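You operate a simulated robot arm through the tools that you are given. There is no shell and no other tool. Be economical: measure what you need, move in short steps, check, and stop when the job is done.

You run a simulated two-armed robot. Do the job below in one go: nothing can be reset, and whatever is moved stays where it is left.

## Task
Pick up the white carton from the second shelf from the bottom of the store rack with one hand, pass it to the other hand and put it on the middle shelf of the store rack. Set down upright: white carton.

It is judged by the outcome, as a careful person would: the job done as asked, and still so three seconds after it is handed in. It fails if anything else is knocked over, pushed out of place, dropped, spilled or broken.

## Robot
Two 7-joint arms with two-finger parallel grippers on one trunk, on a base that drives. Base frame: it is fixed to the floor where the robot stands at the start and does not move with it; the origin is under the middle of the robot, x ahead of it, y to its left, z up. Readings come in mm, rad, newtons and seconds.
The left shoulder is at the start at [31, 201, 1198], the right one opposite. With the tool pointing down near the work surface each hand reaches from about 100 to 780 mm from the robot's upright axis, wherever it stands, measured 20 degrees to its own side. Places, roughly: middle shelf of the store rack [600, 0, 900]. Payload 4.4 kg a hand.
The tool frame of a hand sits at the grasp point between the pads (the TCP): z along the fingers, y along the line on which they close. The tips reach 23 mm beyond it. The gripper opens to 94 mm. The fingers are 38 mm wide and 10 mm thick; the gripper's body (54 by 96 mm) begins 39 mm behind the TCP.
Orientation is that of the tool frame in the base frame, as [roll, pitch, yaw] about the fixed x, y, z axes, in that order (R = Rz(yaw) Ry(pitch) Rx(roll)). With the fingers straight down and closing along the base's y, the tool's x points along the base's -x, its y along +y and its z along -z.

## Interface
- The arms move only by the tool drive_tool. It takes "left_moves", "right_moves" or both (then of equal length, played together; a hand with none holds still); each is a list of rows, each an object of numbers (a shift or turn left out is 0, a gripper value left out holds the last): "wx", "wy", "wz": the turn, a rotation vector about the base's x, y, z in rad; "dx", "dy", "dz": the shift along the base's x, y, z in mm; "hand": the closure, from 0 (fully open) to 1 (shut). In form: [{"wx": .., "wy": .., "wz": .., "dx": .., "dy": .., "dz": .., "hand": ..}, ...]. A call has 1 to 10 rows; each row shifts and turns the commanded pose from where the row before left it. Rows are played at 5 a second. More than 50 mm and 0.15 rad between two rows, or a gripper value outside its range, and nothing of the call is played. A pose out of reach is approached as far as the arm can. The call stops where the force on the tool passes 40 N (or 10 N more than at its start, if that is more) or the arm is blocked; 0.2 s more then pass. The fingers move at their own pace (about 108 mm/s each) and stop on an object; they squeeze with about 32 N. The grip force told is the motor's: it shows also when the fingers shut on nothing. Time passes only in rows, and 0.2 s behind the last, so rows that do not move let the fingers close. It gives the time, the measured TCP pose, the force on the tool (base axes), the opening and the grip force at its end, in the units of the frame above (readings bear some noise), with the torque about the TCP (base axes, N m) and any sound that the robot's microphone picked up.
- Cameras (640 x 400 px; columns grow to the right, rows downward): "scene" is now at [119.1, 10.1, 1352.7]; the picture's right is [0.27, -0.96, -0.00], its down [-0.71, -0.20, -0.68] and it looks along [0.65, 0.19, -0.74] (base axes); focal length 214 px, centre (320, 200). "left" rides on the left gripper at [86, -16, -75] in its tool frame; the picture's right is [0.18, 0.98, 0.00], its down [-0.58, 0.11, -0.81] and it looks along [-0.79, 0.15, 0.59] (tool axes); focal length 243 px, centre (320, 200). "right" rides on the right gripper at [87, 16, -75] in its tool frame; the picture's right is [-0.18, 0.98, 0.00], its down [-0.58, -0.11, -0.81] and it looks along [-0.79, -0.15, 0.59] (tool axes); focal length 243 px, centre (320, 200). There is no depth. A picture from a camera that has moved, and an enlarged one, comes with that camera's place and axes in the base frame and with its lens.
- capture(camera): a new picture of that camera. It takes no simulated time.
- lift_body(by): slides the trunk up (or, below 0, down) by that many mm; the arms and the scene camera ride with it, the base frame stays. It gives what a move gives, with no picture.
- drive_base(legs): drives the robot by 1 to 6 legs, each [ahead, left, turn to the left] in mm, mm and rad, along the robot's own axes; the way and the turn of a leg run together, so that a leg with both is an arc; at most 1500 mm and 3.142 rad a leg. The arms and the cameras ride along, it lands a little off, and it stops where it bumps. It gives what a move gives.
- aim_head(pan, tilt): turns the head with the scene camera to pan (to the left, within 1.396 rad either way) and tilt (down, from -0.506 to 1.204), counted from straight ahead of the robot. It gives what a move gives.
- enlarge(camera, box): a new picture of the part [left, top, right, bottom] of that camera's present view, enlarged. It takes no simulated time.
- finish_job(): hands the job in; it is judged then, once.

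Work in short steps. Places have to be worked out from the pictures, the camera data and where the tool is seen: move nearer, look again, correct. Check each grasp and each placing, and mend what went wrong. You have 120 turns and 88 pictures in all, those below and enlarged ones among them. Open the grippers and draw the arms clear of the work before you hand the job in, unless the task says otherwise; then end with one line.

The tools are called after "Request:" as a command line: name --argument value ..., lists and objects as JSON in quotes. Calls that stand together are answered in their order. drive_tool: Moves the arms, as the interface text tells. Its arguments: {"type":"object","properties":{"left_moves":{"type":"array","items":{"type":"object","properties":{"wx":{"type":"number"},"wy":{"type":"number"},"wz":{"type":"number"},"dx":{"type":"number"},"dy":{"type":"number"},"dz":{"type":"number"},"hand":{"type":"number"}}}},"right_moves":{"type":"array","items":{"type":"object","properties":{"wx":{"type":"number"},"wy":{"type":"number"},"wz":{"type":"number"},"dx":{"type":"number"},"dy":{"type":"number"},"dz":{"type":"number"},"hand":{"type":"number"}}}}},"required":[]} The other tools are called the same way: lift_body (by) slides the trunk up or down; drive_base (legs) drives the base; aim_head (pan, tilt) turns the head that bears the scene camera; capture (camera) takes a picture; enlarge (camera, box) takes an enlarged picture of a part of a camera's view; finish_job () hands the job in.

At the start:

```text
time: 0.0
left_eef_pos: [355.8, 338.7, 1137.9]
left_orientation: [3.133, 0.022, 3.134]
left_force: [-0.4, -0.8, 0.1]
left_ft_torque: [-0.02, -0.01, 0.0]
left_gripper_width: 94.0
left_grasp_force: 0.1
right_eef_pos: [323.1, -87.1, 1169.2]
right_orientation: [3.137, 0.013, 3.14]
right_force: [-0.5, 0.2, 0.8]
right_ft_torque: [0.0, 0.0, 0.02]
right_gripper_width: 94.2
right_grasp_force: 0.0
trunk travel left (down, up): [-275.0, 288.0]
robot x, y, heading: [-0.6, -0.2, -0.007]
head pan, tilt: [0.284, 0.853]
```

scene: 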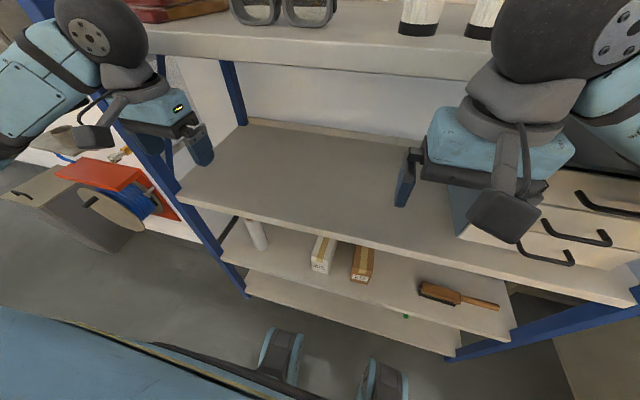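
right: 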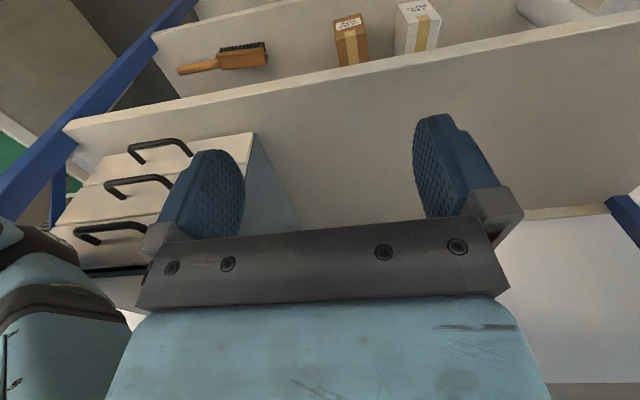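
left: 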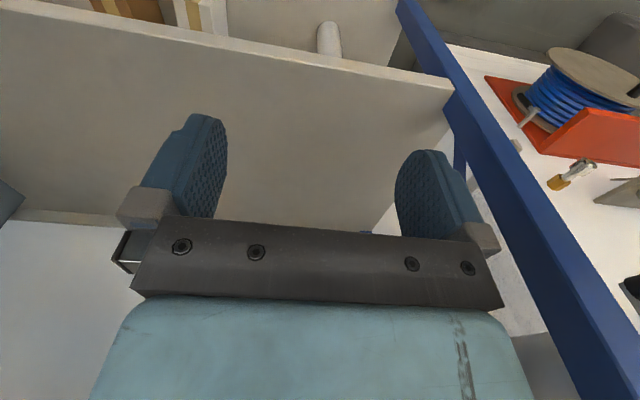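

I start with a close look at the cartons and a level look at the rack.

Request:
enlarge --camera "scene" --box '[220, 200, 420, 325]'

Request:
aim_head --pan 0.0 --tilt 0.6

Request:
capture --camera "scene"

```text
3.20 times, centred on (320, 262) of scene
camera zoom: at [119.1, 10.1, 1352.7], right [0.27, -0.96, 0.0], down [-0.71, -0.2, -0.68], along [0.65, 0.19, -0.74], focal length 686 px, centre (320, 0)
```

zoom: 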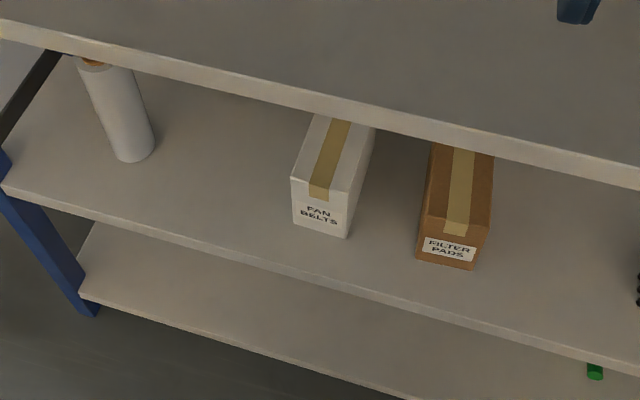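

```text
time: 0.8
left_eef_pos: [358.3, 340.3, 1137.0]
left_orientation: [3.134, 0.022, 3.13]
left_force: [0.9, -0.4, -0.7]
left_ft_torque: [-0.01, 0.02, -0.02]
left_gripper_width: 94.0
left_grasp_force: 0.0
right_eef_pos: [323.3, -86.3, 1166.9]
right_orientation: [3.141, 0.014, 3.139]
right_force: [0.4, -0.2, 0.2]
right_ft_torque: [-0.02, 0.02, -0.02]
right_gripper_width: 93.8
right_grasp_force: 0.0
trunk travel left (down, up): [-275.0, 288.0]
robot x, y, heading: [-2.3, 1.8, -0.016]
head pan, tilt: [0.0, 0.6]
```

```text
83 pictures are left
camera scene: at [133.9, -9.7, 1374.0], right [-0.01, -1.0, -0.01], down [-0.55, 0.01, -0.84], along [0.84, -0.01, -0.55], focal length 214 px, centre (320, 200)
```

scene: 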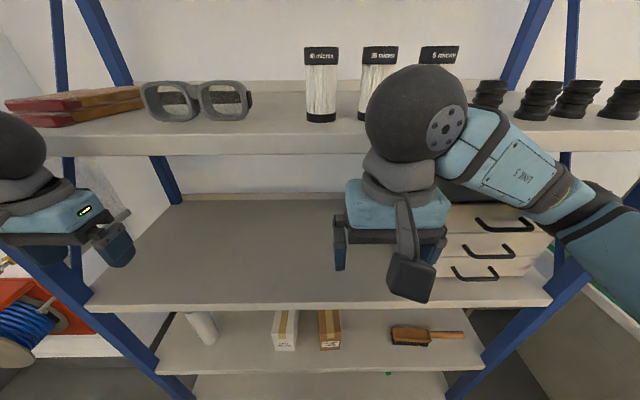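

The white carton sits about x 475, y 117, on a shelf near z 515, roughly 71 mm wide. I back off, lower the trunk, then look again from lower down.

Request:
drive_base --legs '[[-250, 0, 0]]'

Request:
lift_body --by -270

Request:
aim_head --pan 0.1 --tilt 0.7

Request:
capture --camera "scene"

```text
time: 2.6
left_eef_pos: [124.8, 348.4, 1128.1]
left_orientation: [-3.141, 0.003, 3.138]
left_force: [0.1, -0.3, 0.1]
left_ft_torque: [0.04, 0.01, -0.03]
left_gripper_width: 94.2
left_grasp_force: 0.0
right_eef_pos: [91.9, -76.5, 1162.7]
right_orientation: [-3.136, -0.004, -3.141]
right_force: [0.4, -0.2, -0.2]
right_ft_torque: [-0.01, -0.01, 0.04]
right_gripper_width: 94.2
right_grasp_force: 0.0
trunk travel left (down, up): [-275.0, 288.0]
robot x, y, heading: [-246.0, 0.7, -0.003]
head pan, tilt: [0.0, 0.6]
```

```text
time: 3.8
left_eef_pos: [123.9, 352.3, 1038.1]
left_orientation: [-3.131, 0.006, 3.136]
left_force: [1.2, -0.2, -0.4]
left_ft_torque: [0.01, 0.04, 0.01]
left_gripper_width: 93.9
left_grasp_force: 0.0
right_eef_pos: [92.9, -75.1, 1134.0]
right_orientation: [-3.13, 0.185, 3.132]
right_force: [0.7, 0.6, 0.0]
right_ft_torque: [-0.04, 0.05, 0.01]
right_gripper_width: 94.2
right_grasp_force: 0.0
trunk travel left (down, up): [-189.0, 374.0]
robot x, y, heading: [-247.4, -1.8, -0.007]
head pan, tilt: [0.0, 0.6]
stopped: the arm was blocked; the commanded pose is now the measured one
```

```text
time: 4.5
left_eef_pos: [121.6, 353.4, 1041.7]
left_orientation: [-3.135, 0.009, 3.135]
left_force: [0.2, 0.1, -1.1]
left_ft_torque: [0.03, -0.01, -0.02]
left_gripper_width: 93.9
left_grasp_force: 0.1
right_eef_pos: [92.1, -77.5, 1132.4]
right_orientation: [-3.133, 0.184, 3.135]
right_force: [0.0, 0.8, -0.1]
right_ft_torque: [0.02, -0.03, 0.05]
right_gripper_width: 93.7
right_grasp_force: 0.0
trunk travel left (down, up): [-189.0, 374.0]
robot x, y, heading: [-245.1, 0.8, -0.003]
head pan, tilt: [0.099, 0.7]
```

```text
82 pictures are left
camera scene: at [-102.6, 12.9, 1277.9], right [0.09, -1.0, 0.01], down [-0.63, -0.06, -0.77], along [0.77, 0.07, -0.64], focal length 214 px, centre (320, 200)
```

scene: 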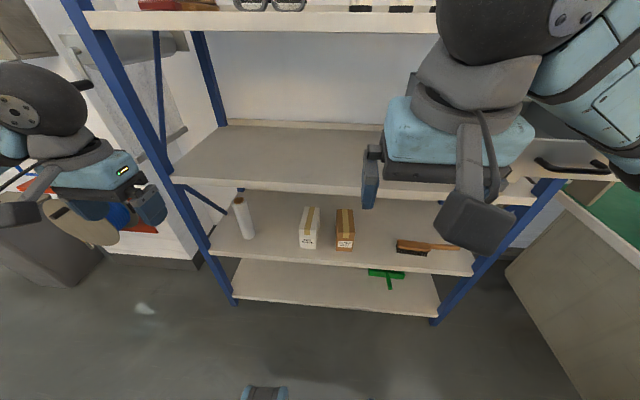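

The right arm got blocked while lowering. I turn the head right to see what it touches.

Request:
aim_head --pan -1.0 --tilt 0.5

Request:
capture --camera "scene"

Request:
capture --camera "right"

```text
time: 5.8
left_eef_pos: [122.3, 350.4, 1041.5]
left_orientation: [-3.135, 0.009, 3.133]
left_force: [0.2, -0.8, 0.4]
left_ft_torque: [-0.01, -0.01, -0.02]
left_gripper_width: 94.1
left_grasp_force: 0.0
right_eef_pos: [93.3, -76.6, 1132.6]
right_orientation: [-3.133, 0.18, 3.133]
right_force: [-0.2, 0.0, 0.4]
right_ft_torque: [0.03, 0.04, -0.02]
right_gripper_width: 94.1
right_grasp_force: 0.2
trunk travel left (down, up): [-189.0, 374.0]
robot x, y, heading: [-246.8, 2.0, -0.009]
head pan, tilt: [-1.0, 0.499]
```

```text
81 pictures are left
camera scene: at [-138.4, -72.5, 1295.9], right [-0.84, -0.54, 0.0], down [-0.25, 0.4, -0.88], along [0.47, -0.74, -0.47], focal length 214 px, centre (320, 200)
```

scene: 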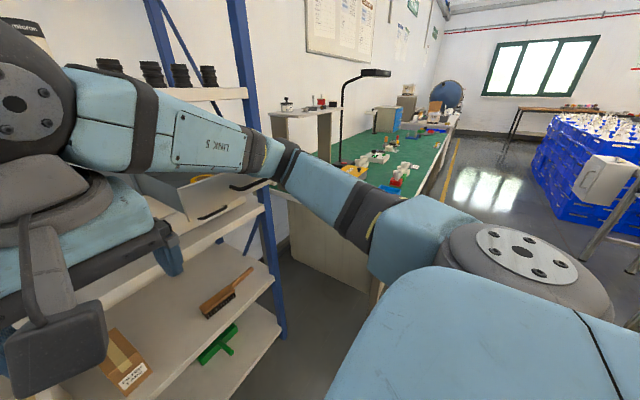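

```text
80 pictures are left
camera right: at [-6.8, -59.6, 1190.4], right [0.19, 0.98, 0.03], down [0.42, -0.11, 0.9], along [0.88, -0.16, -0.44], focal length 243 px, centre (320, 200)
```

right: 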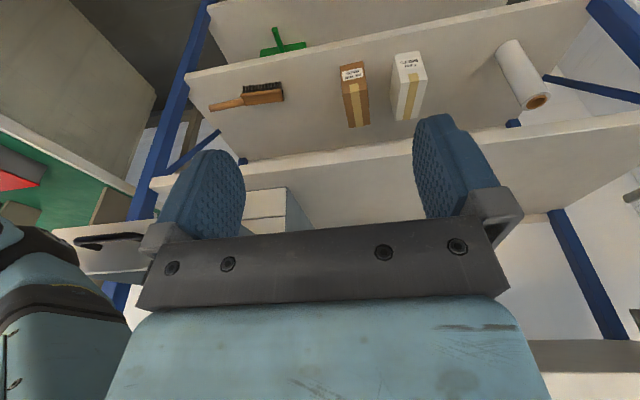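

I look closer at the elbow region to see the contact.

Request:
enlarge --camera "scene" --box '[140, 80, 400, 242]'

Request:
aim_head --pan -0.8 --tilt 1.0

Request:
capture --camera "scene"

```text
2.46 times, centred on (270, 161) of scene
camera zoom: at [-138.4, -72.5, 1295.9], right [-0.84, -0.54, 0.0], down [-0.25, 0.4, -0.88], along [0.47, -0.74, -0.47], focal length 528 px, centre (443, 296)
```

zoom: 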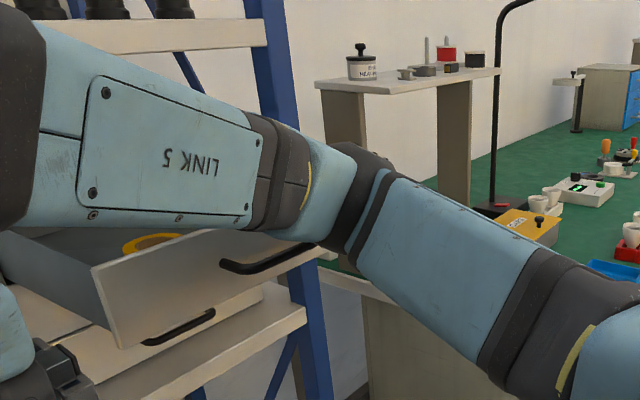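

```text
time: 6.7
left_eef_pos: [123.1, 351.4, 1041.8]
left_orientation: [-3.136, 0.007, 3.135]
left_force: [-0.5, -0.4, 0.0]
left_ft_torque: [-0.05, -0.02, 0.0]
left_gripper_width: 94.1
left_grasp_force: 0.1
right_eef_pos: [93.0, -77.3, 1133.6]
right_orientation: [-3.132, 0.18, 3.133]
right_force: [1.1, 0.3, 0.3]
right_ft_torque: [-0.01, 0.02, -0.03]
right_gripper_width: 93.9
right_grasp_force: 0.1
trunk travel left (down, up): [-189.0, 374.0]
robot x, y, heading: [-248.8, -1.4, -0.009]
head pan, tilt: [-0.799, 1.0]
```

```text
78 pictures are left
camera scene: at [-138.5, -46.7, 1254.7], right [-0.72, -0.69, 0.0], down [-0.58, 0.6, -0.55], along [0.38, -0.39, -0.84], focal length 214 px, centre (320, 200)
```

scene: 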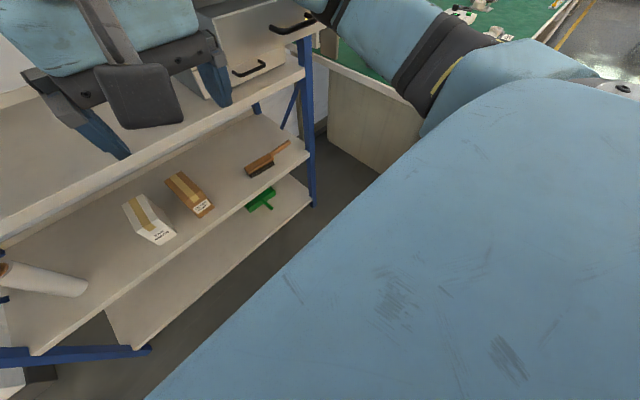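

The top drawer on the middle shelf was pulled about 200 mm open by the right elbow as I backed off, and the elbow now rests on it. I raise the trunk to get clear and will close the drawer.

Request:
lift_body --by 200

Request:
aim_head --pan -0.6 --tilt 0.7

Request:
capture --camera "scene"

```text
time: 8.9
left_eef_pos: [128.9, 348.8, 1240.9]
left_orientation: [-3.141, 0.002, 3.133]
left_force: [0.0, -0.3, 0.2]
left_ft_torque: [0.02, 0.01, 0.01]
left_gripper_width: 94.1
left_grasp_force: 0.1
right_eef_pos: [99.7, -81.1, 1327.8]
right_orientation: [-3.138, 0.164, 3.134]
right_force: [0.1, -0.3, -0.3]
right_ft_torque: [-0.02, -0.01, 0.0]
right_gripper_width: 94.0
right_grasp_force: 0.0
trunk travel left (down, up): [-389.0, 174.0]
robot x, y, heading: [-244.6, 7.9, -0.004]
head pan, tilt: [-0.799, 1.0]
```

```text
time: 9.7
left_eef_pos: [129.3, 347.3, 1241.1]
left_orientation: [3.141, 0.0, 3.134]
left_force: [0.6, -0.9, 0.3]
left_ft_torque: [-0.05, 0.0, 0.01]
left_gripper_width: 93.8
left_grasp_force: 0.0
right_eef_pos: [98.2, -80.8, 1327.0]
right_orientation: [-3.138, 0.166, 3.133]
right_force: [0.7, 0.0, -0.3]
right_ft_torque: [-0.01, -0.01, -0.04]
right_gripper_width: 93.9
right_grasp_force: 0.0
trunk travel left (down, up): [-389.0, 174.0]
robot x, y, heading: [-247.1, 3.8, -0.008]
head pan, tilt: [-0.6, 0.7]
```

```text
77 pictures are left
camera scene: at [-109.1, -49.9, 1476.6], right [-0.57, -0.82, 0.0], down [-0.53, 0.37, -0.76], along [0.63, -0.44, -0.64], focal length 214 px, centre (320, 200)
```

scene: 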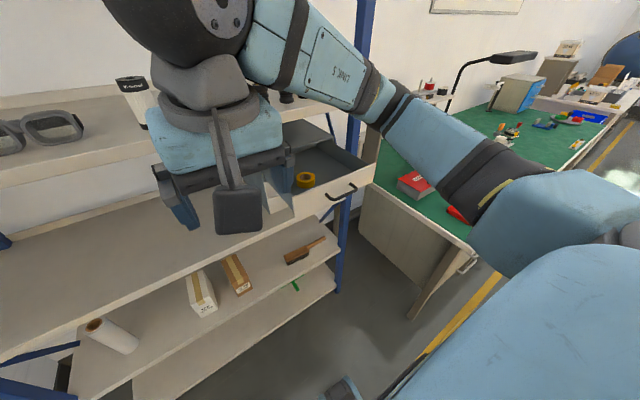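

The drawer stands about 190 mm open (handle near x 247, y -370, z 1110), with a yellow roll inside. I back off further with the arms high so nothing touches it, then look.

Request:
drive_base --legs '[[-200, 0, 0]]'

Request:
drive_tool --right_moves '[{"dy": -45, "dx": -10, "hand": 1}, {"dy": -45, "dx": -10}, {"dy": -45, "dx": -10}, {"dy": -45}, {"dy": -45}, {"dy": -40}]'

Request:
capture --camera "scene"

```text
time: 11.3
left_eef_pos: [-71.3, 349.1, 1241.8]
left_orientation: [-3.141, 0.0, 3.135]
left_force: [0.7, 0.2, 0.7]
left_ft_torque: [-0.01, 0.01, -0.01]
left_gripper_width: 94.0
left_grasp_force: 0.0
right_eef_pos: [-101.7, -79.8, 1328.0]
right_orientation: [-3.137, 0.165, 3.13]
right_force: [0.1, -0.6, -0.1]
right_ft_torque: [-0.01, 0.02, 0.03]
right_gripper_width: 94.1
right_grasp_force: 0.0
trunk travel left (down, up): [-389.0, 174.0]
robot x, y, heading: [-447.2, 4.7, -0.01]
head pan, tilt: [-0.6, 0.7]
```

```text
time: 12.7
left_eef_pos: [-73.2, 346.1, 1241.6]
left_orientation: [3.141, 0.0, 3.135]
left_force: [0.8, -0.5, -0.1]
left_ft_torque: [0.02, 0.0, 0.0]
left_gripper_width: 94.0
left_grasp_force: 0.1
right_eef_pos: [-135.4, -347.6, 1326.1]
right_orientation: [-3.139, 0.165, 3.131]
right_force: [-0.3, -0.7, 0.0]
right_ft_torque: [0.0, 0.0, 0.03]
right_gripper_width: 0.2
right_grasp_force: 31.6
trunk travel left (down, up): [-389.0, 174.0]
robot x, y, heading: [-448.6, 4.1, -0.008]
head pan, tilt: [-0.6, 0.7]
```

```text
76 pictures are left
camera scene: at [-311.1, -50.2, 1476.8], right [-0.57, -0.82, 0.0], down [-0.53, 0.37, -0.77], along [0.63, -0.44, -0.64], focal length 214 px, centre (320, 200)
```

scene: 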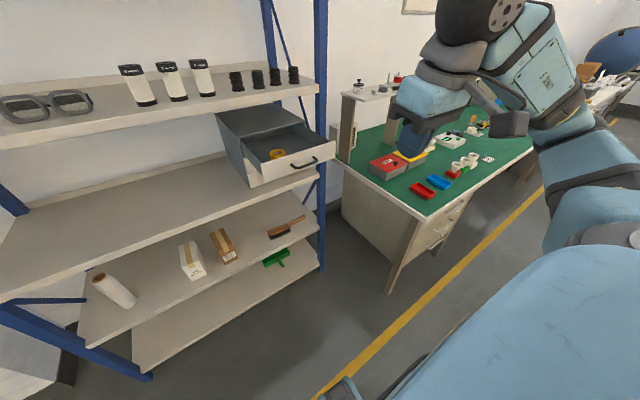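

Now the drawer is in clear view; I enlarge it to measure.

Request:
enlarge --camera "scene" --box '[200, 90, 360, 190]'

```text
4.00 times, centred on (280, 140) of scene
camera zoom: at [-311.1, -50.2, 1476.8], right [-0.57, -0.82, 0.0], down [-0.53, 0.37, -0.77], along [0.63, -0.44, -0.64], focal length 858 px, centre (480, 440)
```

zoom: 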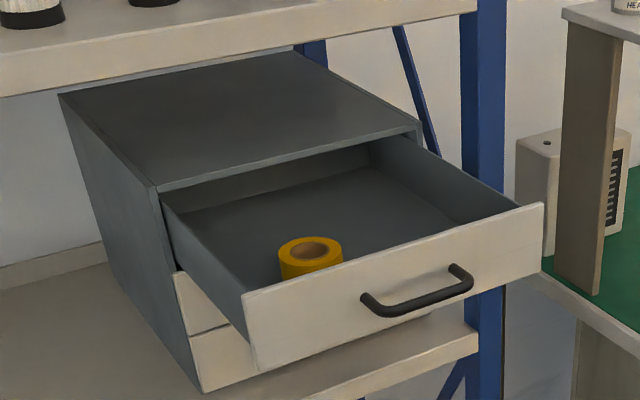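

I tilt the right fist slightly forward, lower the trunk so the fist is at handle height (~1103), and check before approaching.

Request:
drive_tool --right_moves '[{"wy": -0.14, "dy": -15}, {"wy": -0.14, "dy": -12}]'

Request:
lift_body --by -222

Request:
drive_base --legs '[[270, 0, 0]]'

Request:
capture --camera "scene"

Request:
capture --camera "right"

```text
time: 13.3
left_eef_pos: [-72.2, 347.2, 1241.8]
left_orientation: [3.141, 0.0, 3.134]
left_force: [-1.1, 0.4, -0.4]
left_ft_torque: [0.01, -0.02, 0.01]
left_gripper_width: 93.9
left_grasp_force: 0.1
right_eef_pos: [-118.6, -381.3, 1339.5]
right_orientation: [-3.141, 0.445, 3.132]
right_force: [0.4, 0.5, 0.7]
right_ft_torque: [-0.01, 0.0, 0.01]
right_gripper_width: 0.0
right_grasp_force: 32.1
right hand out of reach, approached as far as the arm can: row 1, 2
trunk travel left (down, up): [-389.0, 174.0]
robot x, y, heading: [-448.5, 3.8, -0.011]
head pan, tilt: [-0.6, 0.7]
```

```text
time: 15.7
left_eef_pos: [-71.0, 348.4, 1019.8]
left_orientation: [3.141, -0.001, 3.134]
left_force: [-0.2, 0.6, -0.3]
left_ft_torque: [0.0, -0.02, -0.02]
left_gripper_width: 93.9
left_grasp_force: 0.0
right_eef_pos: [-116.6, -380.1, 1118.7]
right_orientation: [-3.14, 0.443, 3.13]
right_force: [-0.4, 0.4, -0.1]
right_ft_torque: [-0.03, 0.0, 0.0]
right_gripper_width: 0.1
right_grasp_force: 32.2
trunk travel left (down, up): [-167.0, 396.0]
robot x, y, heading: [-449.8, 1.0, -0.008]
head pan, tilt: [-0.6, 0.7]
```

```text
time: 17.6
left_eef_pos: [203.2, 343.7, 1018.3]
left_orientation: [-3.141, 0.0, 3.129]
left_force: [0.3, -0.4, 0.0]
left_ft_torque: [-0.04, 0.06, -0.01]
left_gripper_width: 93.9
left_grasp_force: 0.0
right_eef_pos: [155.6, -383.3, 1118.7]
right_orientation: [-3.141, 0.445, 3.127]
right_force: [0.1, 0.2, 0.2]
right_ft_torque: [0.01, -0.01, -0.03]
right_gripper_width: 0.2
right_grasp_force: 31.9
trunk travel left (down, up): [-167.0, 396.0]
robot x, y, heading: [-174.5, -0.3, -0.01]
head pan, tilt: [-0.6, 0.7]
```

```text
74 pictures are left
camera scene: at [-36.0, -51.9, 1254.5], right [-0.57, -0.82, 0.0], down [-0.53, 0.37, -0.76], along [0.63, -0.44, -0.64], focal length 214 px, centre (320, 200)
```

scene: 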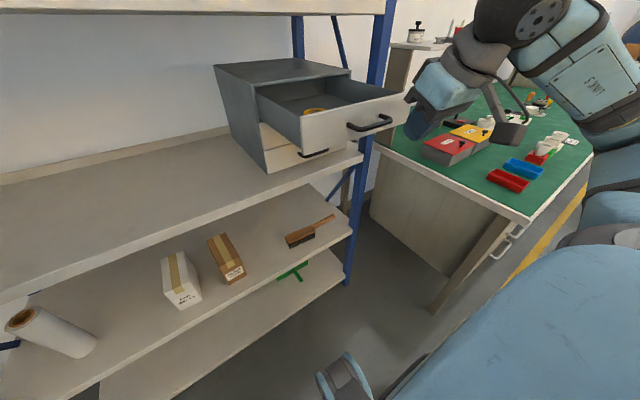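

```text
73 pictures are left
camera right: at [45.9, -366.8, 1147.7], right [0.18, 0.98, 0.08], down [0.18, -0.11, 0.98], along [0.97, -0.16, -0.19], focal length 243 px, centre (320, 200)
```

right: 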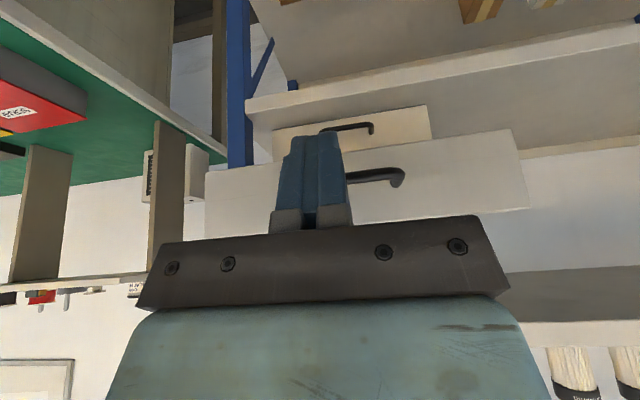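

The fist sits slightly right and above the handle (handle ~ y -357, z 1090). I align it, then push forward gently.

Request:
drive_tool --right_moves '[{"dy": 24, "dz": -25}, {"dx": 30}, {"dx": 30}, {"dx": 20}]'

Request:
capture --camera "right"

```text
time: 18.6
left_eef_pos: [203.0, 342.6, 1018.5]
left_orientation: [-3.14, 0.001, 3.128]
left_force: [0.5, 0.5, 0.4]
left_ft_torque: [-0.02, -0.02, 0.04]
left_gripper_width: 94.1
left_grasp_force: 0.0
right_eef_pos: [252.8, -364.9, 1103.8]
right_orientation: [3.141, 0.444, 3.127]
right_force: [0.4, 0.2, 0.2]
right_ft_torque: [0.0, 0.0, -0.02]
right_gripper_width: 0.0
right_grasp_force: 32.3
right hand out of reach, approached as far as the arm can: row 1
trunk travel left (down, up): [-167.0, 396.0]
robot x, y, heading: [-175.5, -1.6, -0.011]
head pan, tilt: [-0.6, 0.7]
```

```text
72 pictures are left
camera right: at [142.5, -346.8, 1134.3], right [0.18, 0.98, 0.08], down [0.18, -0.11, 0.98], along [0.97, -0.16, -0.19], focal length 243 px, centre (320, 200)
```

right: 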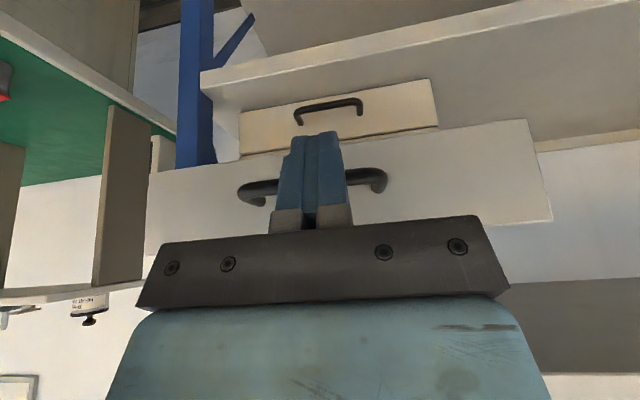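

The fist is centred on the handle. I push forward in steps.

Request:
drive_tool --right_moves '[{"dx": 20}, {"dx": 20}, {"dx": 20}, {"dx": 20}, {"dx": 20}]'

Request:
capture --camera "scene"

Request:
capture --camera "right"

```text
time: 19.8
left_eef_pos: [203.9, 343.5, 1019.8]
left_orientation: [-3.141, -0.002, 3.13]
left_force: [0.2, -0.3, 0.5]
left_ft_torque: [-0.04, 0.01, -0.02]
left_gripper_width: 94.2
left_grasp_force: 0.1
right_eef_pos: [351.1, -363.7, 1102.5]
right_orientation: [-3.14, 0.443, 3.126]
right_force: [-0.8, -0.6, -0.8]
right_ft_torque: [0.01, -0.03, 0.03]
right_gripper_width: 0.1
right_grasp_force: 31.9
trunk travel left (down, up): [-167.0, 396.0]
robot x, y, heading: [-174.6, -1.1, -0.012]
head pan, tilt: [-0.6, 0.7]
```

```text
71 pictures are left
camera scene: at [-36.2, -51.8, 1254.6], right [-0.57, -0.82, 0.0], down [-0.53, 0.37, -0.76], along [0.63, -0.44, -0.64], focal length 214 px, centre (320, 200)
```

scene: 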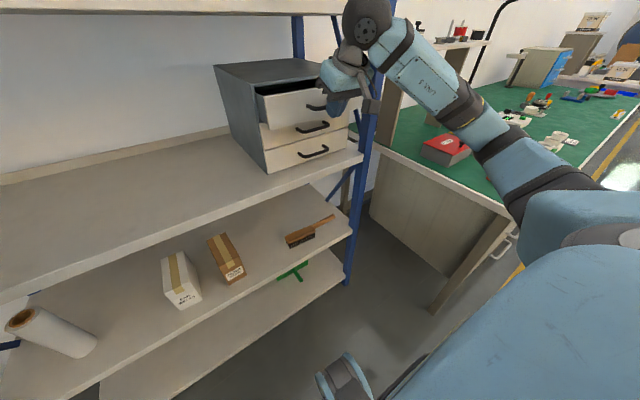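

```text
70 pictures are left
camera right: at [241.8, -347.4, 1133.4], right [0.18, 0.98, 0.08], down [0.18, -0.11, 0.98], along [0.97, -0.16, -0.19], focal length 243 px, centre (320, 200)
```

right: 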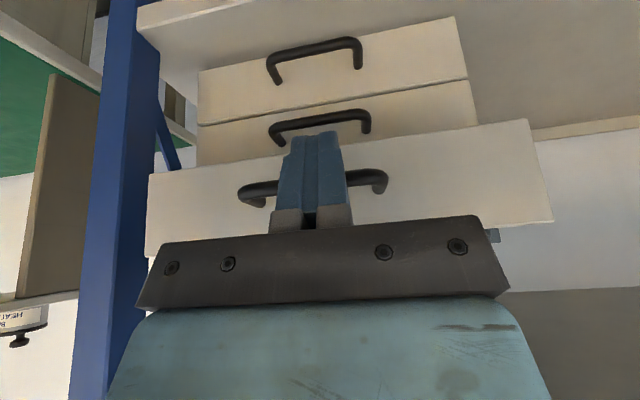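

The drawer is following. I tilt the hand further back to keep the wrist clear of the upper shelf while pushing on.

Request:
drive_tool --right_moves '[{"wy": -0.12, "dx": 8}, {"wy": -0.12, "dx": 10}, {"wy": -0.1, "dx": 10}, {"dx": 12}, {"dx": 12}, {"dx": 12}]'

Request:
capture --camera "scene"

Request:
capture --camera "right"

```text
time: 21.2
left_eef_pos: [202.0, 343.7, 1019.6]
left_orientation: [3.141, 0.0, 3.129]
left_force: [-0.5, 0.6, -0.6]
left_ft_torque: [-0.01, 0.01, -0.03]
left_gripper_width: 94.0
left_grasp_force: 0.2
right_eef_pos: [414.3, -364.7, 1107.2]
right_orientation: [3.131, 0.786, 3.121]
right_force: [-4.0, -0.7, 1.1]
right_ft_torque: [-0.03, -0.02, 0.02]
right_gripper_width: 0.0
right_grasp_force: 32.1
trunk travel left (down, up): [-167.0, 396.0]
robot x, y, heading: [-174.9, 1.5, -0.013]
head pan, tilt: [-0.6, 0.7]
```

```text
69 pictures are left
camera scene: at [-37.4, -52.0, 1254.7], right [-0.57, -0.82, 0.0], down [-0.53, 0.37, -0.77], along [0.63, -0.44, -0.64], focal length 214 px, centre (320, 200)
```

scene: 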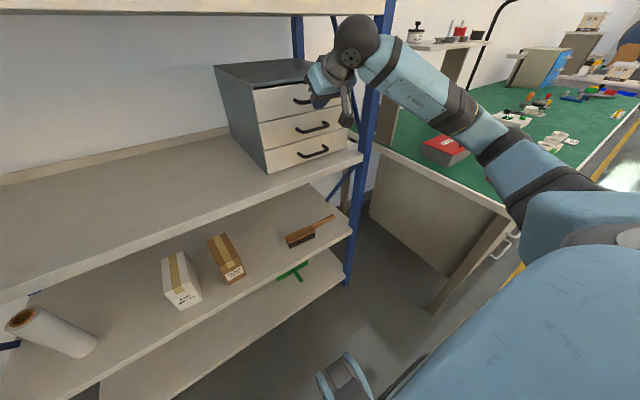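

```text
68 pictures are left
camera right: at [300.8, -347.9, 1097.5], right [0.14, 0.98, 0.14], down [-0.16, -0.11, 0.98], along [0.98, -0.16, 0.14], focal length 243 px, centre (320, 200)
```

right: 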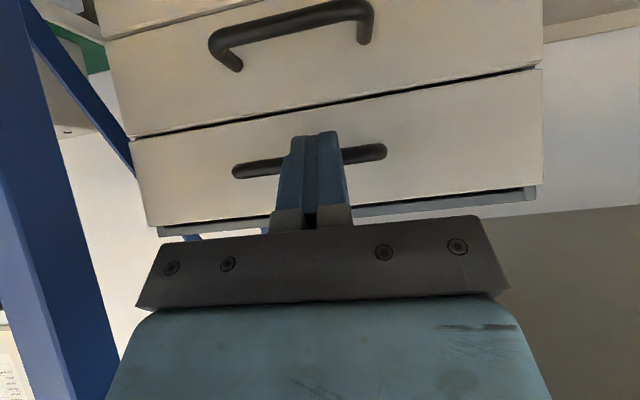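

The drawer looks almost flush. I push a few more mm until I feel resistance, then enlarge.

Request:
drive_tool --right_moves '[{"dx": 6}, {"dx": 6}, {"dx": 6}]'

Request:
enlarge --camera "scene" --box '[200, 50, 380, 180]'

```text
time: 21.8
left_eef_pos: [200.4, 343.1, 1021.3]
left_orientation: [3.141, 0.003, 3.127]
left_force: [-0.6, -1.1, -0.6]
left_ft_torque: [-0.03, 0.02, 0.0]
left_gripper_width: 94.0
left_grasp_force: 0.0
right_eef_pos: [418.7, -366.1, 1110.0]
right_orientation: [3.136, 0.785, 3.126]
right_force: [-23.5, 0.5, 7.4]
right_ft_torque: [0.0, 0.07, 0.15]
right_gripper_width: 0.0
right_grasp_force: 31.8
trunk travel left (down, up): [-167.0, 396.0]
robot x, y, heading: [-171.0, 2.1, -0.016]
head pan, tilt: [-0.6, 0.7]
stopped in row 2 (right hand): the force on the tool passed its limit at 42 N (the readings are from after the stop); the commanded pose is now the measured one
```

```text
3.08 times, centred on (290, 115) of scene
camera zoom: at [-41.3, -51.7, 1255.4], right [-0.58, -0.82, 0.0], down [-0.52, 0.37, -0.77], along [0.63, -0.44, -0.64], focal length 660 px, centre (412, 462)
```

zoom: 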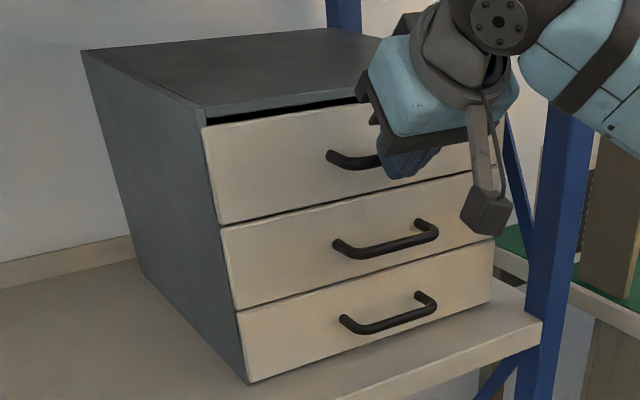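

The drawer is closed (42 N at the end stop). I withdraw the right hand straight back.

Request:
drive_tool --right_moves '[{"dx": -15, "dz": -3}, {"dx": -25, "dz": -3}, {"dx": -35}, {"dx": -40}, {"dx": -40}, {"dx": -40}, {"dx": -40}]'

Request:
capture --camera "scene"

```text
time: 23.4
left_eef_pos: [202.1, 342.9, 1018.6]
left_orientation: [3.139, 0.0, 3.13]
left_force: [-0.2, 0.0, 0.0]
left_ft_torque: [0.0, 0.0, -0.01]
left_gripper_width: 94.2
left_grasp_force: 0.0
right_eef_pos: [221.7, -380.1, 1118.0]
right_orientation: [3.135, 0.781, 3.126]
right_force: [-0.6, 0.6, -0.2]
right_ft_torque: [-0.01, -0.01, 0.0]
right_gripper_width: 0.1
right_grasp_force: 32.1
right hand out of reach, approached as far as the arm can: row 6, 7
trunk travel left (down, up): [-167.0, 396.0]
robot x, y, heading: [-174.5, -1.5, -0.014]
head pan, tilt: [-0.6, 0.7]
```

```text
66 pictures are left
camera scene: at [-37.9, -51.9, 1254.7], right [-0.58, -0.82, 0.0], down [-0.53, 0.37, -0.77], along [0.63, -0.44, -0.64], focal length 214 px, centre (320, 200)
```

scene: 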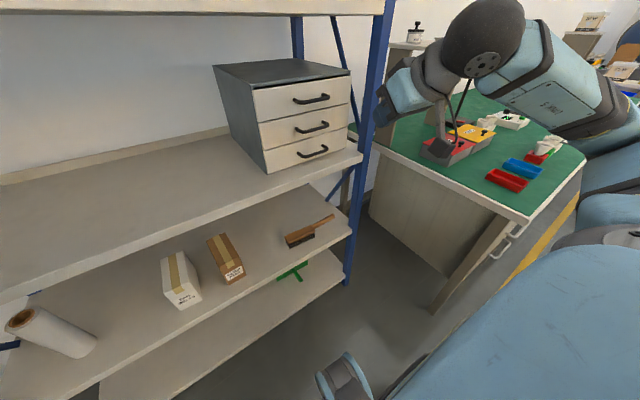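

The drawer is shut again and everything looks in place. I back off, then lower the trunk with both arms well clear.

Request:
drive_base --legs '[[-180, 0, 0]]'

Request:
lift_body --by -160

Request:
drive_tool --left_moves '[{"wy": -0.14, "dy": -40, "dz": -40}, {"wy": -0.14, "dy": -40, "dz": -40}, {"wy": -0.14, "dy": -40, "dz": -40}, {"wy": -0.14, "dy": -40, "dz": -40}, {"wy": -0.1, "dy": -40, "dz": -40}, {"dz": -40}]' --right_moves '[{"wy": 0.1, "dz": -40}, {"wy": 0.1, "dz": -40, "dx": -20}, {"wy": 0.1, "dz": -40, "dx": -20}, {"wy": 0.1, "dx": -20, "dz": -20}, {"dx": -20}, {"dx": -20}]'

Request:
aim_head --pan 0.1 --tilt 0.75

Request:
capture --camera "scene"

Request:
capture --camera "left"

```text
time: 24.9
left_eef_pos: [24.0, 345.0, 1019.3]
left_orientation: [-3.141, 0.0, 3.124]
left_force: [-0.9, 1.0, 0.1]
left_ft_torque: [0.01, 0.03, 0.0]
left_gripper_width: 93.9
left_grasp_force: 0.1
right_eef_pos: [40.0, -379.0, 1119.1]
right_orientation: [3.134, 0.781, 3.12]
right_force: [0.3, 0.3, 0.4]
right_ft_torque: [-0.04, 0.02, -0.01]
right_gripper_width: 0.0
right_grasp_force: 32.1
trunk travel left (down, up): [-167.0, 396.0]
robot x, y, heading: [-353.8, 4.6, -0.014]
head pan, tilt: [-0.6, 0.7]
```

```text
time: 26.7
left_eef_pos: [25.0, 344.4, 860.0]
left_orientation: [-3.141, 0.0, 3.124]
left_force: [-0.5, 0.1, 0.2]
left_ft_torque: [-0.02, -0.02, -0.01]
left_gripper_width: 93.9
left_grasp_force: 0.2
right_eef_pos: [41.5, -378.2, 958.0]
right_orientation: [3.136, 0.78, 3.121]
right_force: [0.2, -0.2, 0.0]
right_ft_torque: [-0.02, 0.01, 0.0]
right_gripper_width: 0.0
right_grasp_force: 32.2
trunk travel left (down, up): [-7.0, 556.0]
robot x, y, heading: [-356.1, 0.7, -0.017]
head pan, tilt: [-0.6, 0.7]
```

```text
refused: row 1 steps farther than a row can; nothing moved
```

```text
time: 27.8
left_eef_pos: [24.7, 344.8, 859.5]
left_orientation: [3.14, 0.0, 3.124]
left_force: [0.0, 0.5, -0.2]
left_ft_torque: [-0.05, 0.04, 0.02]
left_gripper_width: 94.0
left_grasp_force: 0.0
right_eef_pos: [42.0, -378.1, 958.0]
right_orientation: [3.132, 0.779, 3.121]
right_force: [1.0, 0.9, -0.5]
right_ft_torque: [-0.02, 0.02, 0.01]
right_gripper_width: 0.0
right_grasp_force: 32.3
trunk travel left (down, up): [-7.0, 556.0]
robot x, y, heading: [-354.5, 1.7, -0.017]
head pan, tilt: [0.099, 0.75]
```

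```text
65 pictures are left
camera scene: at [-203.9, 6.1, 1090.4], right [0.08, -1.0, 0.0], down [-0.68, -0.06, -0.73], along [0.73, 0.06, -0.68], focal length 214 px, centre (320, 200)
```

scene: 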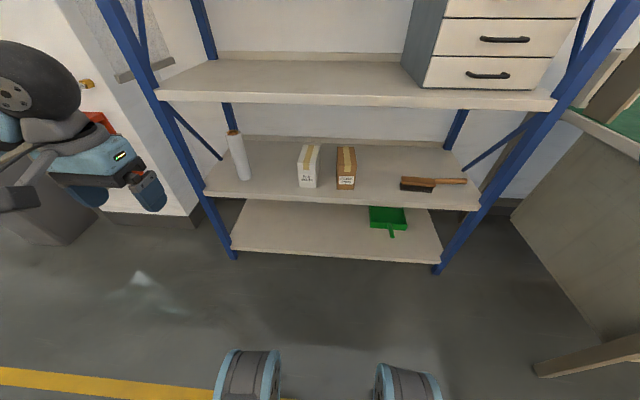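

```text
64 pictures are left
camera left: at [-61.0, 329.5, 933.8], right [-0.17, 0.99, 0.0], down [0.58, 0.1, 0.81], along [0.79, 0.13, -0.59], focal length 243 px, centre (320, 200)
```

left: 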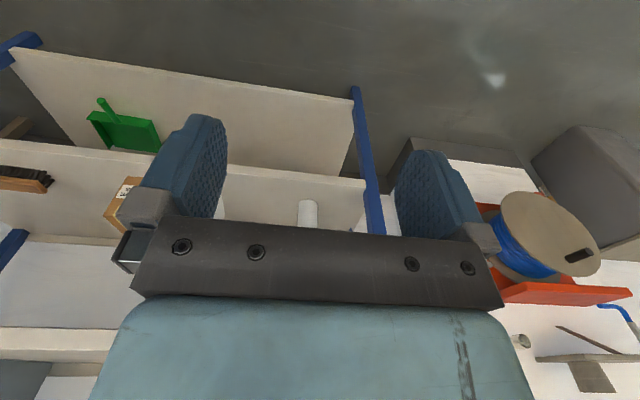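

I enlarge the carton in this lower view and do the arm preparation in smaller rows.

Request:
enlarge --camera "scene" --box '[200, 80, 400, 205]'

Request:
drive_tool --left_moves '[{"wy": -0.13, "dy": -30, "dz": -35}, {"wy": -0.13, "dy": -30, "dz": -35}, {"wy": -0.13, "dy": -30, "dz": -35}, {"wy": -0.13, "dy": -30, "dz": -35}, {"wy": -0.13, "dy": -30, "dz": -35}, {"dy": -30, "dz": -35}, {"dy": -30, "dz": -20}]' --right_moves '[{"wy": 0.1, "dz": -30}, {"wy": 0.1, "dz": -40, "dx": -20}, {"wy": 0.1, "dz": -40, "dx": -20}, {"wy": 0.1, "dx": -20, "dz": -20}, {"dx": -20}, {"dx": -20}, {}]'

Request:
capture --camera "left"

```text
3.20 times, centred on (300, 142) of scene
camera zoom: at [-203.9, 6.1, 1090.4], right [0.08, -1.0, 0.0], down [-0.68, -0.06, -0.73], along [0.73, 0.06, -0.68], focal length 686 px, centre (384, 384)
```

zoom: 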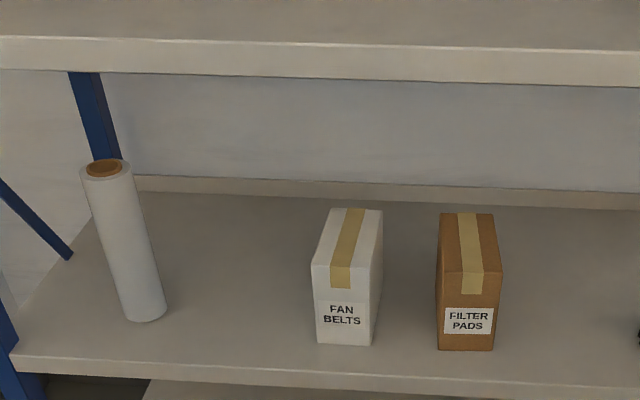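

```text
time: 29.4
left_eef_pos: [62.7, 128.9, 625.0]
left_orientation: [3.129, 0.65, 3.12]
left_force: [-0.5, 0.1, -0.6]
left_ft_torque: [0.04, -0.02, 0.04]
left_gripper_width: 93.9
left_grasp_force: 0.1
left hand out of reach, approached as far as the arm can: row 2, 3, 4
right_eef_pos: [9.6, -404.9, 844.1]
right_orientation: [-3.141, 0.377, 3.125]
right_force: [-0.4, 0.2, -0.5]
right_ft_torque: [0.0, 0.0, -0.03]
right_gripper_width: 0.2
right_grasp_force: 32.0
right hand out of reach, approached as far as the arm can: row 2, 3, 4, 5, 6
trunk travel left (down, up): [-7.0, 556.0]
robot x, y, heading: [-356.6, 3.1, -0.012]
head pan, tilt: [0.099, 0.75]
```

```text
62 pictures are left
camera left: at [-51.2, 114.8, 632.4], right [-0.13, 0.99, -0.1], down [-0.02, 0.1, 0.99], along [0.99, 0.13, 0.01], focal length 243 px, centre (320, 200)
```

left: 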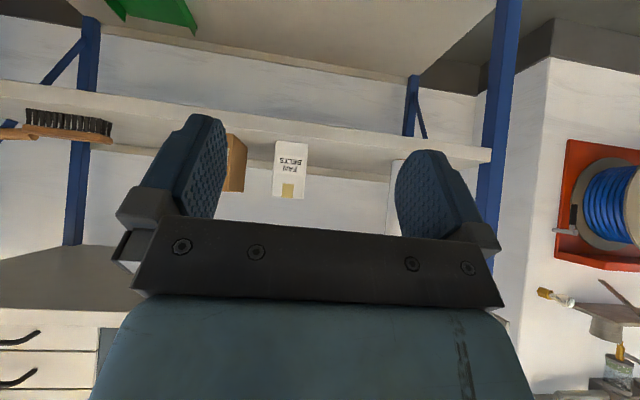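

Carton: front face x≈477, y 78–148 (centre 113), shelf z≈520, top z≈637, depth ≈145. I steepen the left hand's tilt to ~0.95 rad, set height above, and drive forward partway.

Request:
drive_tool --left_moves '[{"wy": -0.15, "dy": -8, "dz": 5}, {"wy": -0.15, "dy": -6, "dz": 5}]'

Request:
drive_base --legs '[[240, 0, 0]]'

Request:
capture --camera "left"

Request:
capture --camera "scene"

```text
time: 30.0
left_eef_pos: [64.0, 119.0, 639.9]
left_orientation: [3.116, 0.96, 3.117]
left_force: [0.3, -0.4, 0.7]
left_ft_torque: [-0.03, 0.01, -0.01]
left_gripper_width: 94.0
left_grasp_force: 0.1
right_eef_pos: [9.5, -405.7, 845.6]
right_orientation: [-3.137, 0.376, 3.126]
right_force: [0.3, -1.0, -0.7]
right_ft_torque: [0.0, -0.02, -0.02]
right_gripper_width: 0.1
right_grasp_force: 32.2
trunk travel left (down, up): [-7.0, 556.0]
robot x, y, heading: [-353.4, 1.5, -0.022]
head pan, tilt: [0.099, 0.75]
```

```text
time: 31.7
left_eef_pos: [298.5, 113.3, 640.4]
left_orientation: [3.121, 0.964, 3.118]
left_force: [-0.3, -0.1, -0.3]
left_ft_torque: [-0.03, 0.01, 0.0]
left_gripper_width: 94.1
left_grasp_force: 0.2
right_eef_pos: [246.1, -409.3, 845.0]
right_orientation: [3.141, 0.382, 3.125]
right_force: [-0.1, 0.1, -0.9]
right_ft_torque: [0.01, -0.05, -0.03]
right_gripper_width: 0.0
right_grasp_force: 31.7
trunk travel left (down, up): [-7.0, 556.0]
robot x, y, heading: [-116.8, 1.1, -0.015]
head pan, tilt: [0.099, 0.75]
```

```text
61 pictures are left
camera left: at [188.7, 98.0, 612.9], right [-0.1, 0.99, -0.14], down [-0.33, 0.1, 0.94], along [0.94, 0.14, 0.31], focal length 243 px, centre (320, 200)
```

left: 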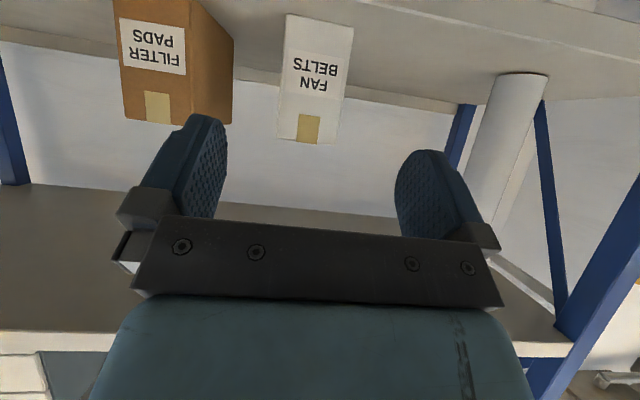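

```text
60 pictures are left
camera scene: at [31.2, 1.9, 1091.1], right [0.08, -1.0, 0.0], down [-0.68, -0.06, -0.73], along [0.73, 0.06, -0.68], focal length 214 px, centre (320, 200)
```

scene: 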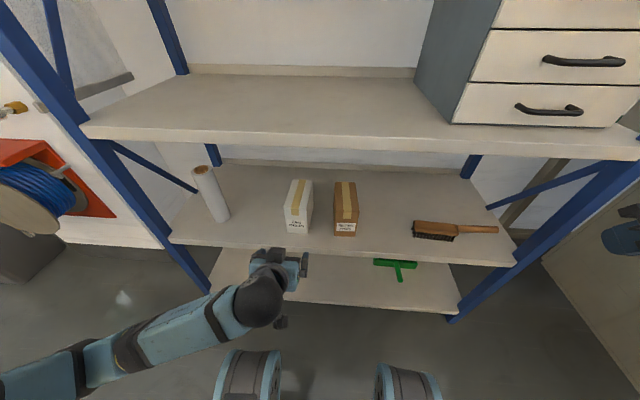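

Carton confirmed at y≈114, top z≈638; the left hand is aligned. I move in along +x, stopping a bit short to check.

Request:
drive_tool --left_moves '[{"dx": 35, "dz": -5, "wz": 0.02}, {"dx": 35, "dz": -5}, {"dx": 35, "dz": -3}, {"dx": 35}, {"dx": 30}]'

Request:
capture --camera "left"

Request:
capture --camera "scene"

```text
time: 32.9
left_eef_pos: [468.0, 112.4, 624.2]
left_orientation: [3.122, 0.956, 3.138]
left_force: [0.5, -0.6, 0.4]
left_ft_torque: [-0.01, 0.02, 0.02]
left_gripper_width: 94.0
left_grasp_force: 0.1
right_eef_pos: [247.6, -408.1, 845.0]
right_orientation: [-3.141, 0.377, 3.125]
right_force: [0.1, -0.3, 0.6]
right_ft_torque: [0.02, 0.01, 0.01]
right_gripper_width: 0.0
right_grasp_force: 31.3
trunk travel left (down, up): [-7.0, 556.0]
robot x, y, heading: [-114.8, -3.2, -0.015]
head pan, tilt: [0.099, 0.75]
```

```text
59 pictures are left
camera left: at [360.0, 95.1, 595.9], right [-0.12, 0.98, -0.14], down [-0.33, 0.09, 0.94], along [0.94, 0.16, 0.31], focal length 243 px, centre (320, 200)
```

left: 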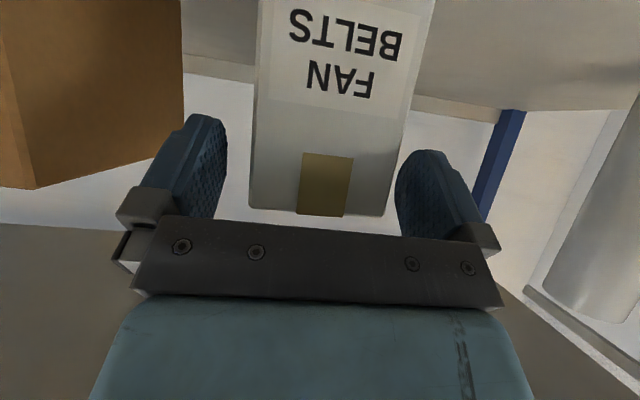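

```text
58 pictures are left
camera scene: at [33.9, 2.1, 1090.1], right [0.08, -1.0, 0.0], down [-0.68, -0.06, -0.73], along [0.73, 0.06, -0.68], focal length 214 px, centre (320, 200)
```

scene: 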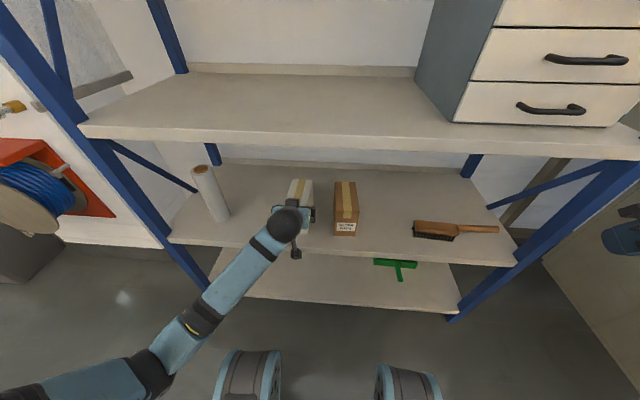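

Aligned, with ~12 mm clearance each side. I go the last 37 mm forward, nudge +3 mm in y, and close.

Request:
drive_tool --left_moves '[{"dx": 19, "dy": 3}, {"dx": 18}]'

Request:
drive_tool --left_moves '[{"hand": 1}, {}, {}]'

Request:
capture --camera "left"

```text
time: 33.5
left_eef_pos: [506.4, 115.4, 625.2]
left_orientation: [3.124, 0.959, 3.139]
left_force: [-0.3, -0.4, -0.3]
left_ft_torque: [0.0, 0.0, 0.02]
left_gripper_width: 93.8
left_grasp_force: 0.0
right_eef_pos: [247.6, -408.0, 844.6]
right_orientation: [-3.14, 0.377, 3.125]
right_force: [-0.1, -0.5, -0.4]
right_ft_torque: [-0.01, 0.01, -0.02]
right_gripper_width: 0.0
right_grasp_force: 32.0
trunk travel left (down, up): [-7.0, 556.0]
robot x, y, heading: [-115.6, -3.1, -0.017]
head pan, tilt: [0.099, 0.75]
```

```text
time: 34.3
left_eef_pos: [506.0, 116.5, 625.6]
left_orientation: [3.121, 0.958, 3.139]
left_force: [1.1, -1.0, 1.7]
left_ft_torque: [-0.23, 0.0, 0.07]
left_gripper_width: 69.8
left_grasp_force: 31.9
right_eef_pos: [247.4, -407.9, 844.0]
right_orientation: [-3.14, 0.376, 3.126]
right_force: [-0.4, -1.0, 0.3]
right_ft_torque: [-0.01, 0.03, -0.02]
right_gripper_width: 0.2
right_grasp_force: 31.6
trunk travel left (down, up): [-7.0, 556.0]
robot x, y, heading: [-117.8, -2.2, -0.014]
head pan, tilt: [0.099, 0.75]
```

```text
57 pictures are left
camera left: at [396.5, 98.3, 597.6], right [-0.12, 0.98, -0.14], down [-0.33, 0.09, 0.94], along [0.94, 0.16, 0.31], focal length 243 px, centre (320, 200)
```

left: 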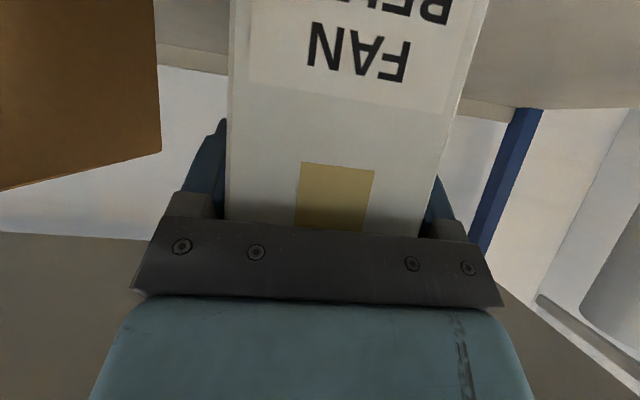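

Gripped at 69.8 mm with 32 N. I lift a little and check for slip and weight.

Request:
drive_tool --left_moves '[{"dz": 8}, {"dz": 10}, {"dz": 12}]'

Request:
capture --camera "left"

Request:
enlarge --camera "scene" --box '[220, 120, 420, 300]'

```text
time: 35.1
left_eef_pos: [506.4, 130.6, 651.7]
left_orientation: [3.074, 0.96, 3.111]
left_force: [0.0, 0.3, -1.7]
left_ft_torque: [0.01, 0.09, 0.03]
left_gripper_width: 70.1
left_grasp_force: 32.3
right_eef_pos: [245.5, -405.5, 849.7]
right_orientation: [-3.133, 0.381, 3.13]
right_force: [0.4, -0.4, 0.7]
right_ft_torque: [0.01, 0.0, -0.02]
right_gripper_width: 0.0
right_grasp_force: 31.7
trunk travel left (down, up): [-7.0, 556.0]
robot x, y, heading: [-117.0, 0.4, -0.016]
head pan, tilt: [0.099, 0.75]
```

```text
56 pictures are left
camera left: at [396.8, 114.0, 623.8], right [-0.13, 0.99, -0.11], down [-0.33, 0.07, 0.94], along [0.94, 0.16, 0.31], focal length 243 px, centre (320, 200)
```

left: 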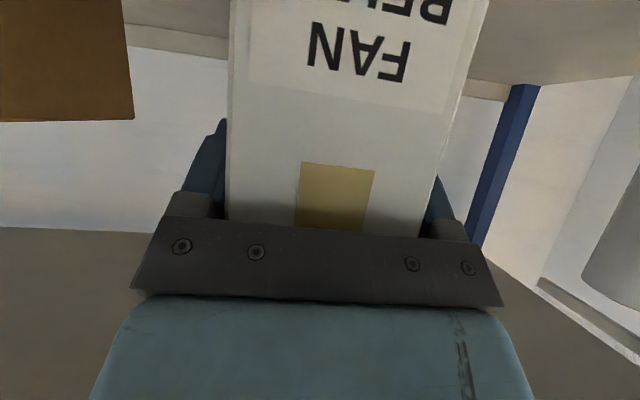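

```text
2.22 times, centred on (320, 210) of scene
camera zoom: at [31.7, 7.3, 1092.2], right [0.08, -1.0, 0.01], down [-0.68, -0.06, -0.73], along [0.73, 0.06, -0.68], focal length 477 px, centre (320, 178)
```

zoom: 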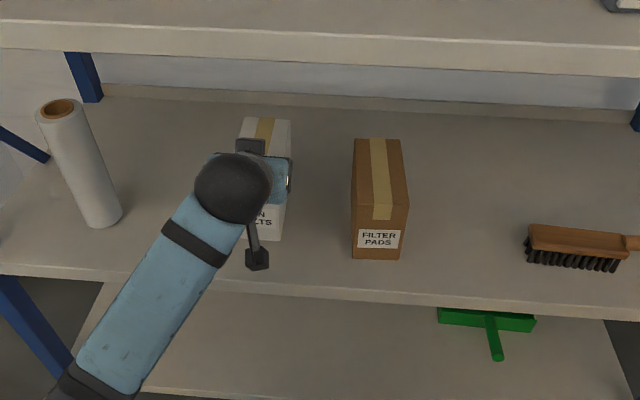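

The carton lifts without slip, but the hand drifted +14 mm in y with a small roll and the other arm moved a bit too. Something may be pressing the left arm; I look at it.

Request:
aim_head --pan 0.7 --tilt 1.0

Request:
capture --camera "scene"

```text
time: 36.1
left_eef_pos: [507.6, 132.0, 654.7]
left_orientation: [3.074, 0.961, 3.11]
left_force: [0.2, 0.1, -1.6]
left_ft_torque: [-0.03, 0.06, -0.01]
left_gripper_width: 69.9
left_grasp_force: 32.7
right_eef_pos: [245.3, -406.8, 847.9]
right_orientation: [-3.137, 0.379, 3.128]
right_force: [0.0, -1.1, 1.1]
right_ft_torque: [-0.01, -0.01, -0.04]
right_gripper_width: 0.0
right_grasp_force: 32.1
trunk travel left (down, up): [-7.0, 556.0]
robot x, y, heading: [-119.2, -1.3, -0.02]
head pan, tilt: [0.7, 1.0]
```

```text
54 pictures are left
camera scene: at [2.9, 42.6, 1071.9], right [0.63, -0.78, 0.01], down [-0.65, -0.53, -0.54], along [0.42, 0.34, -0.84], focal length 214 px, centre (320, 200)
```

scene: 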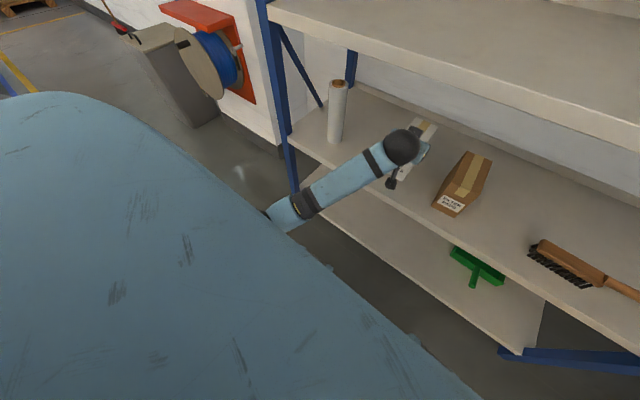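

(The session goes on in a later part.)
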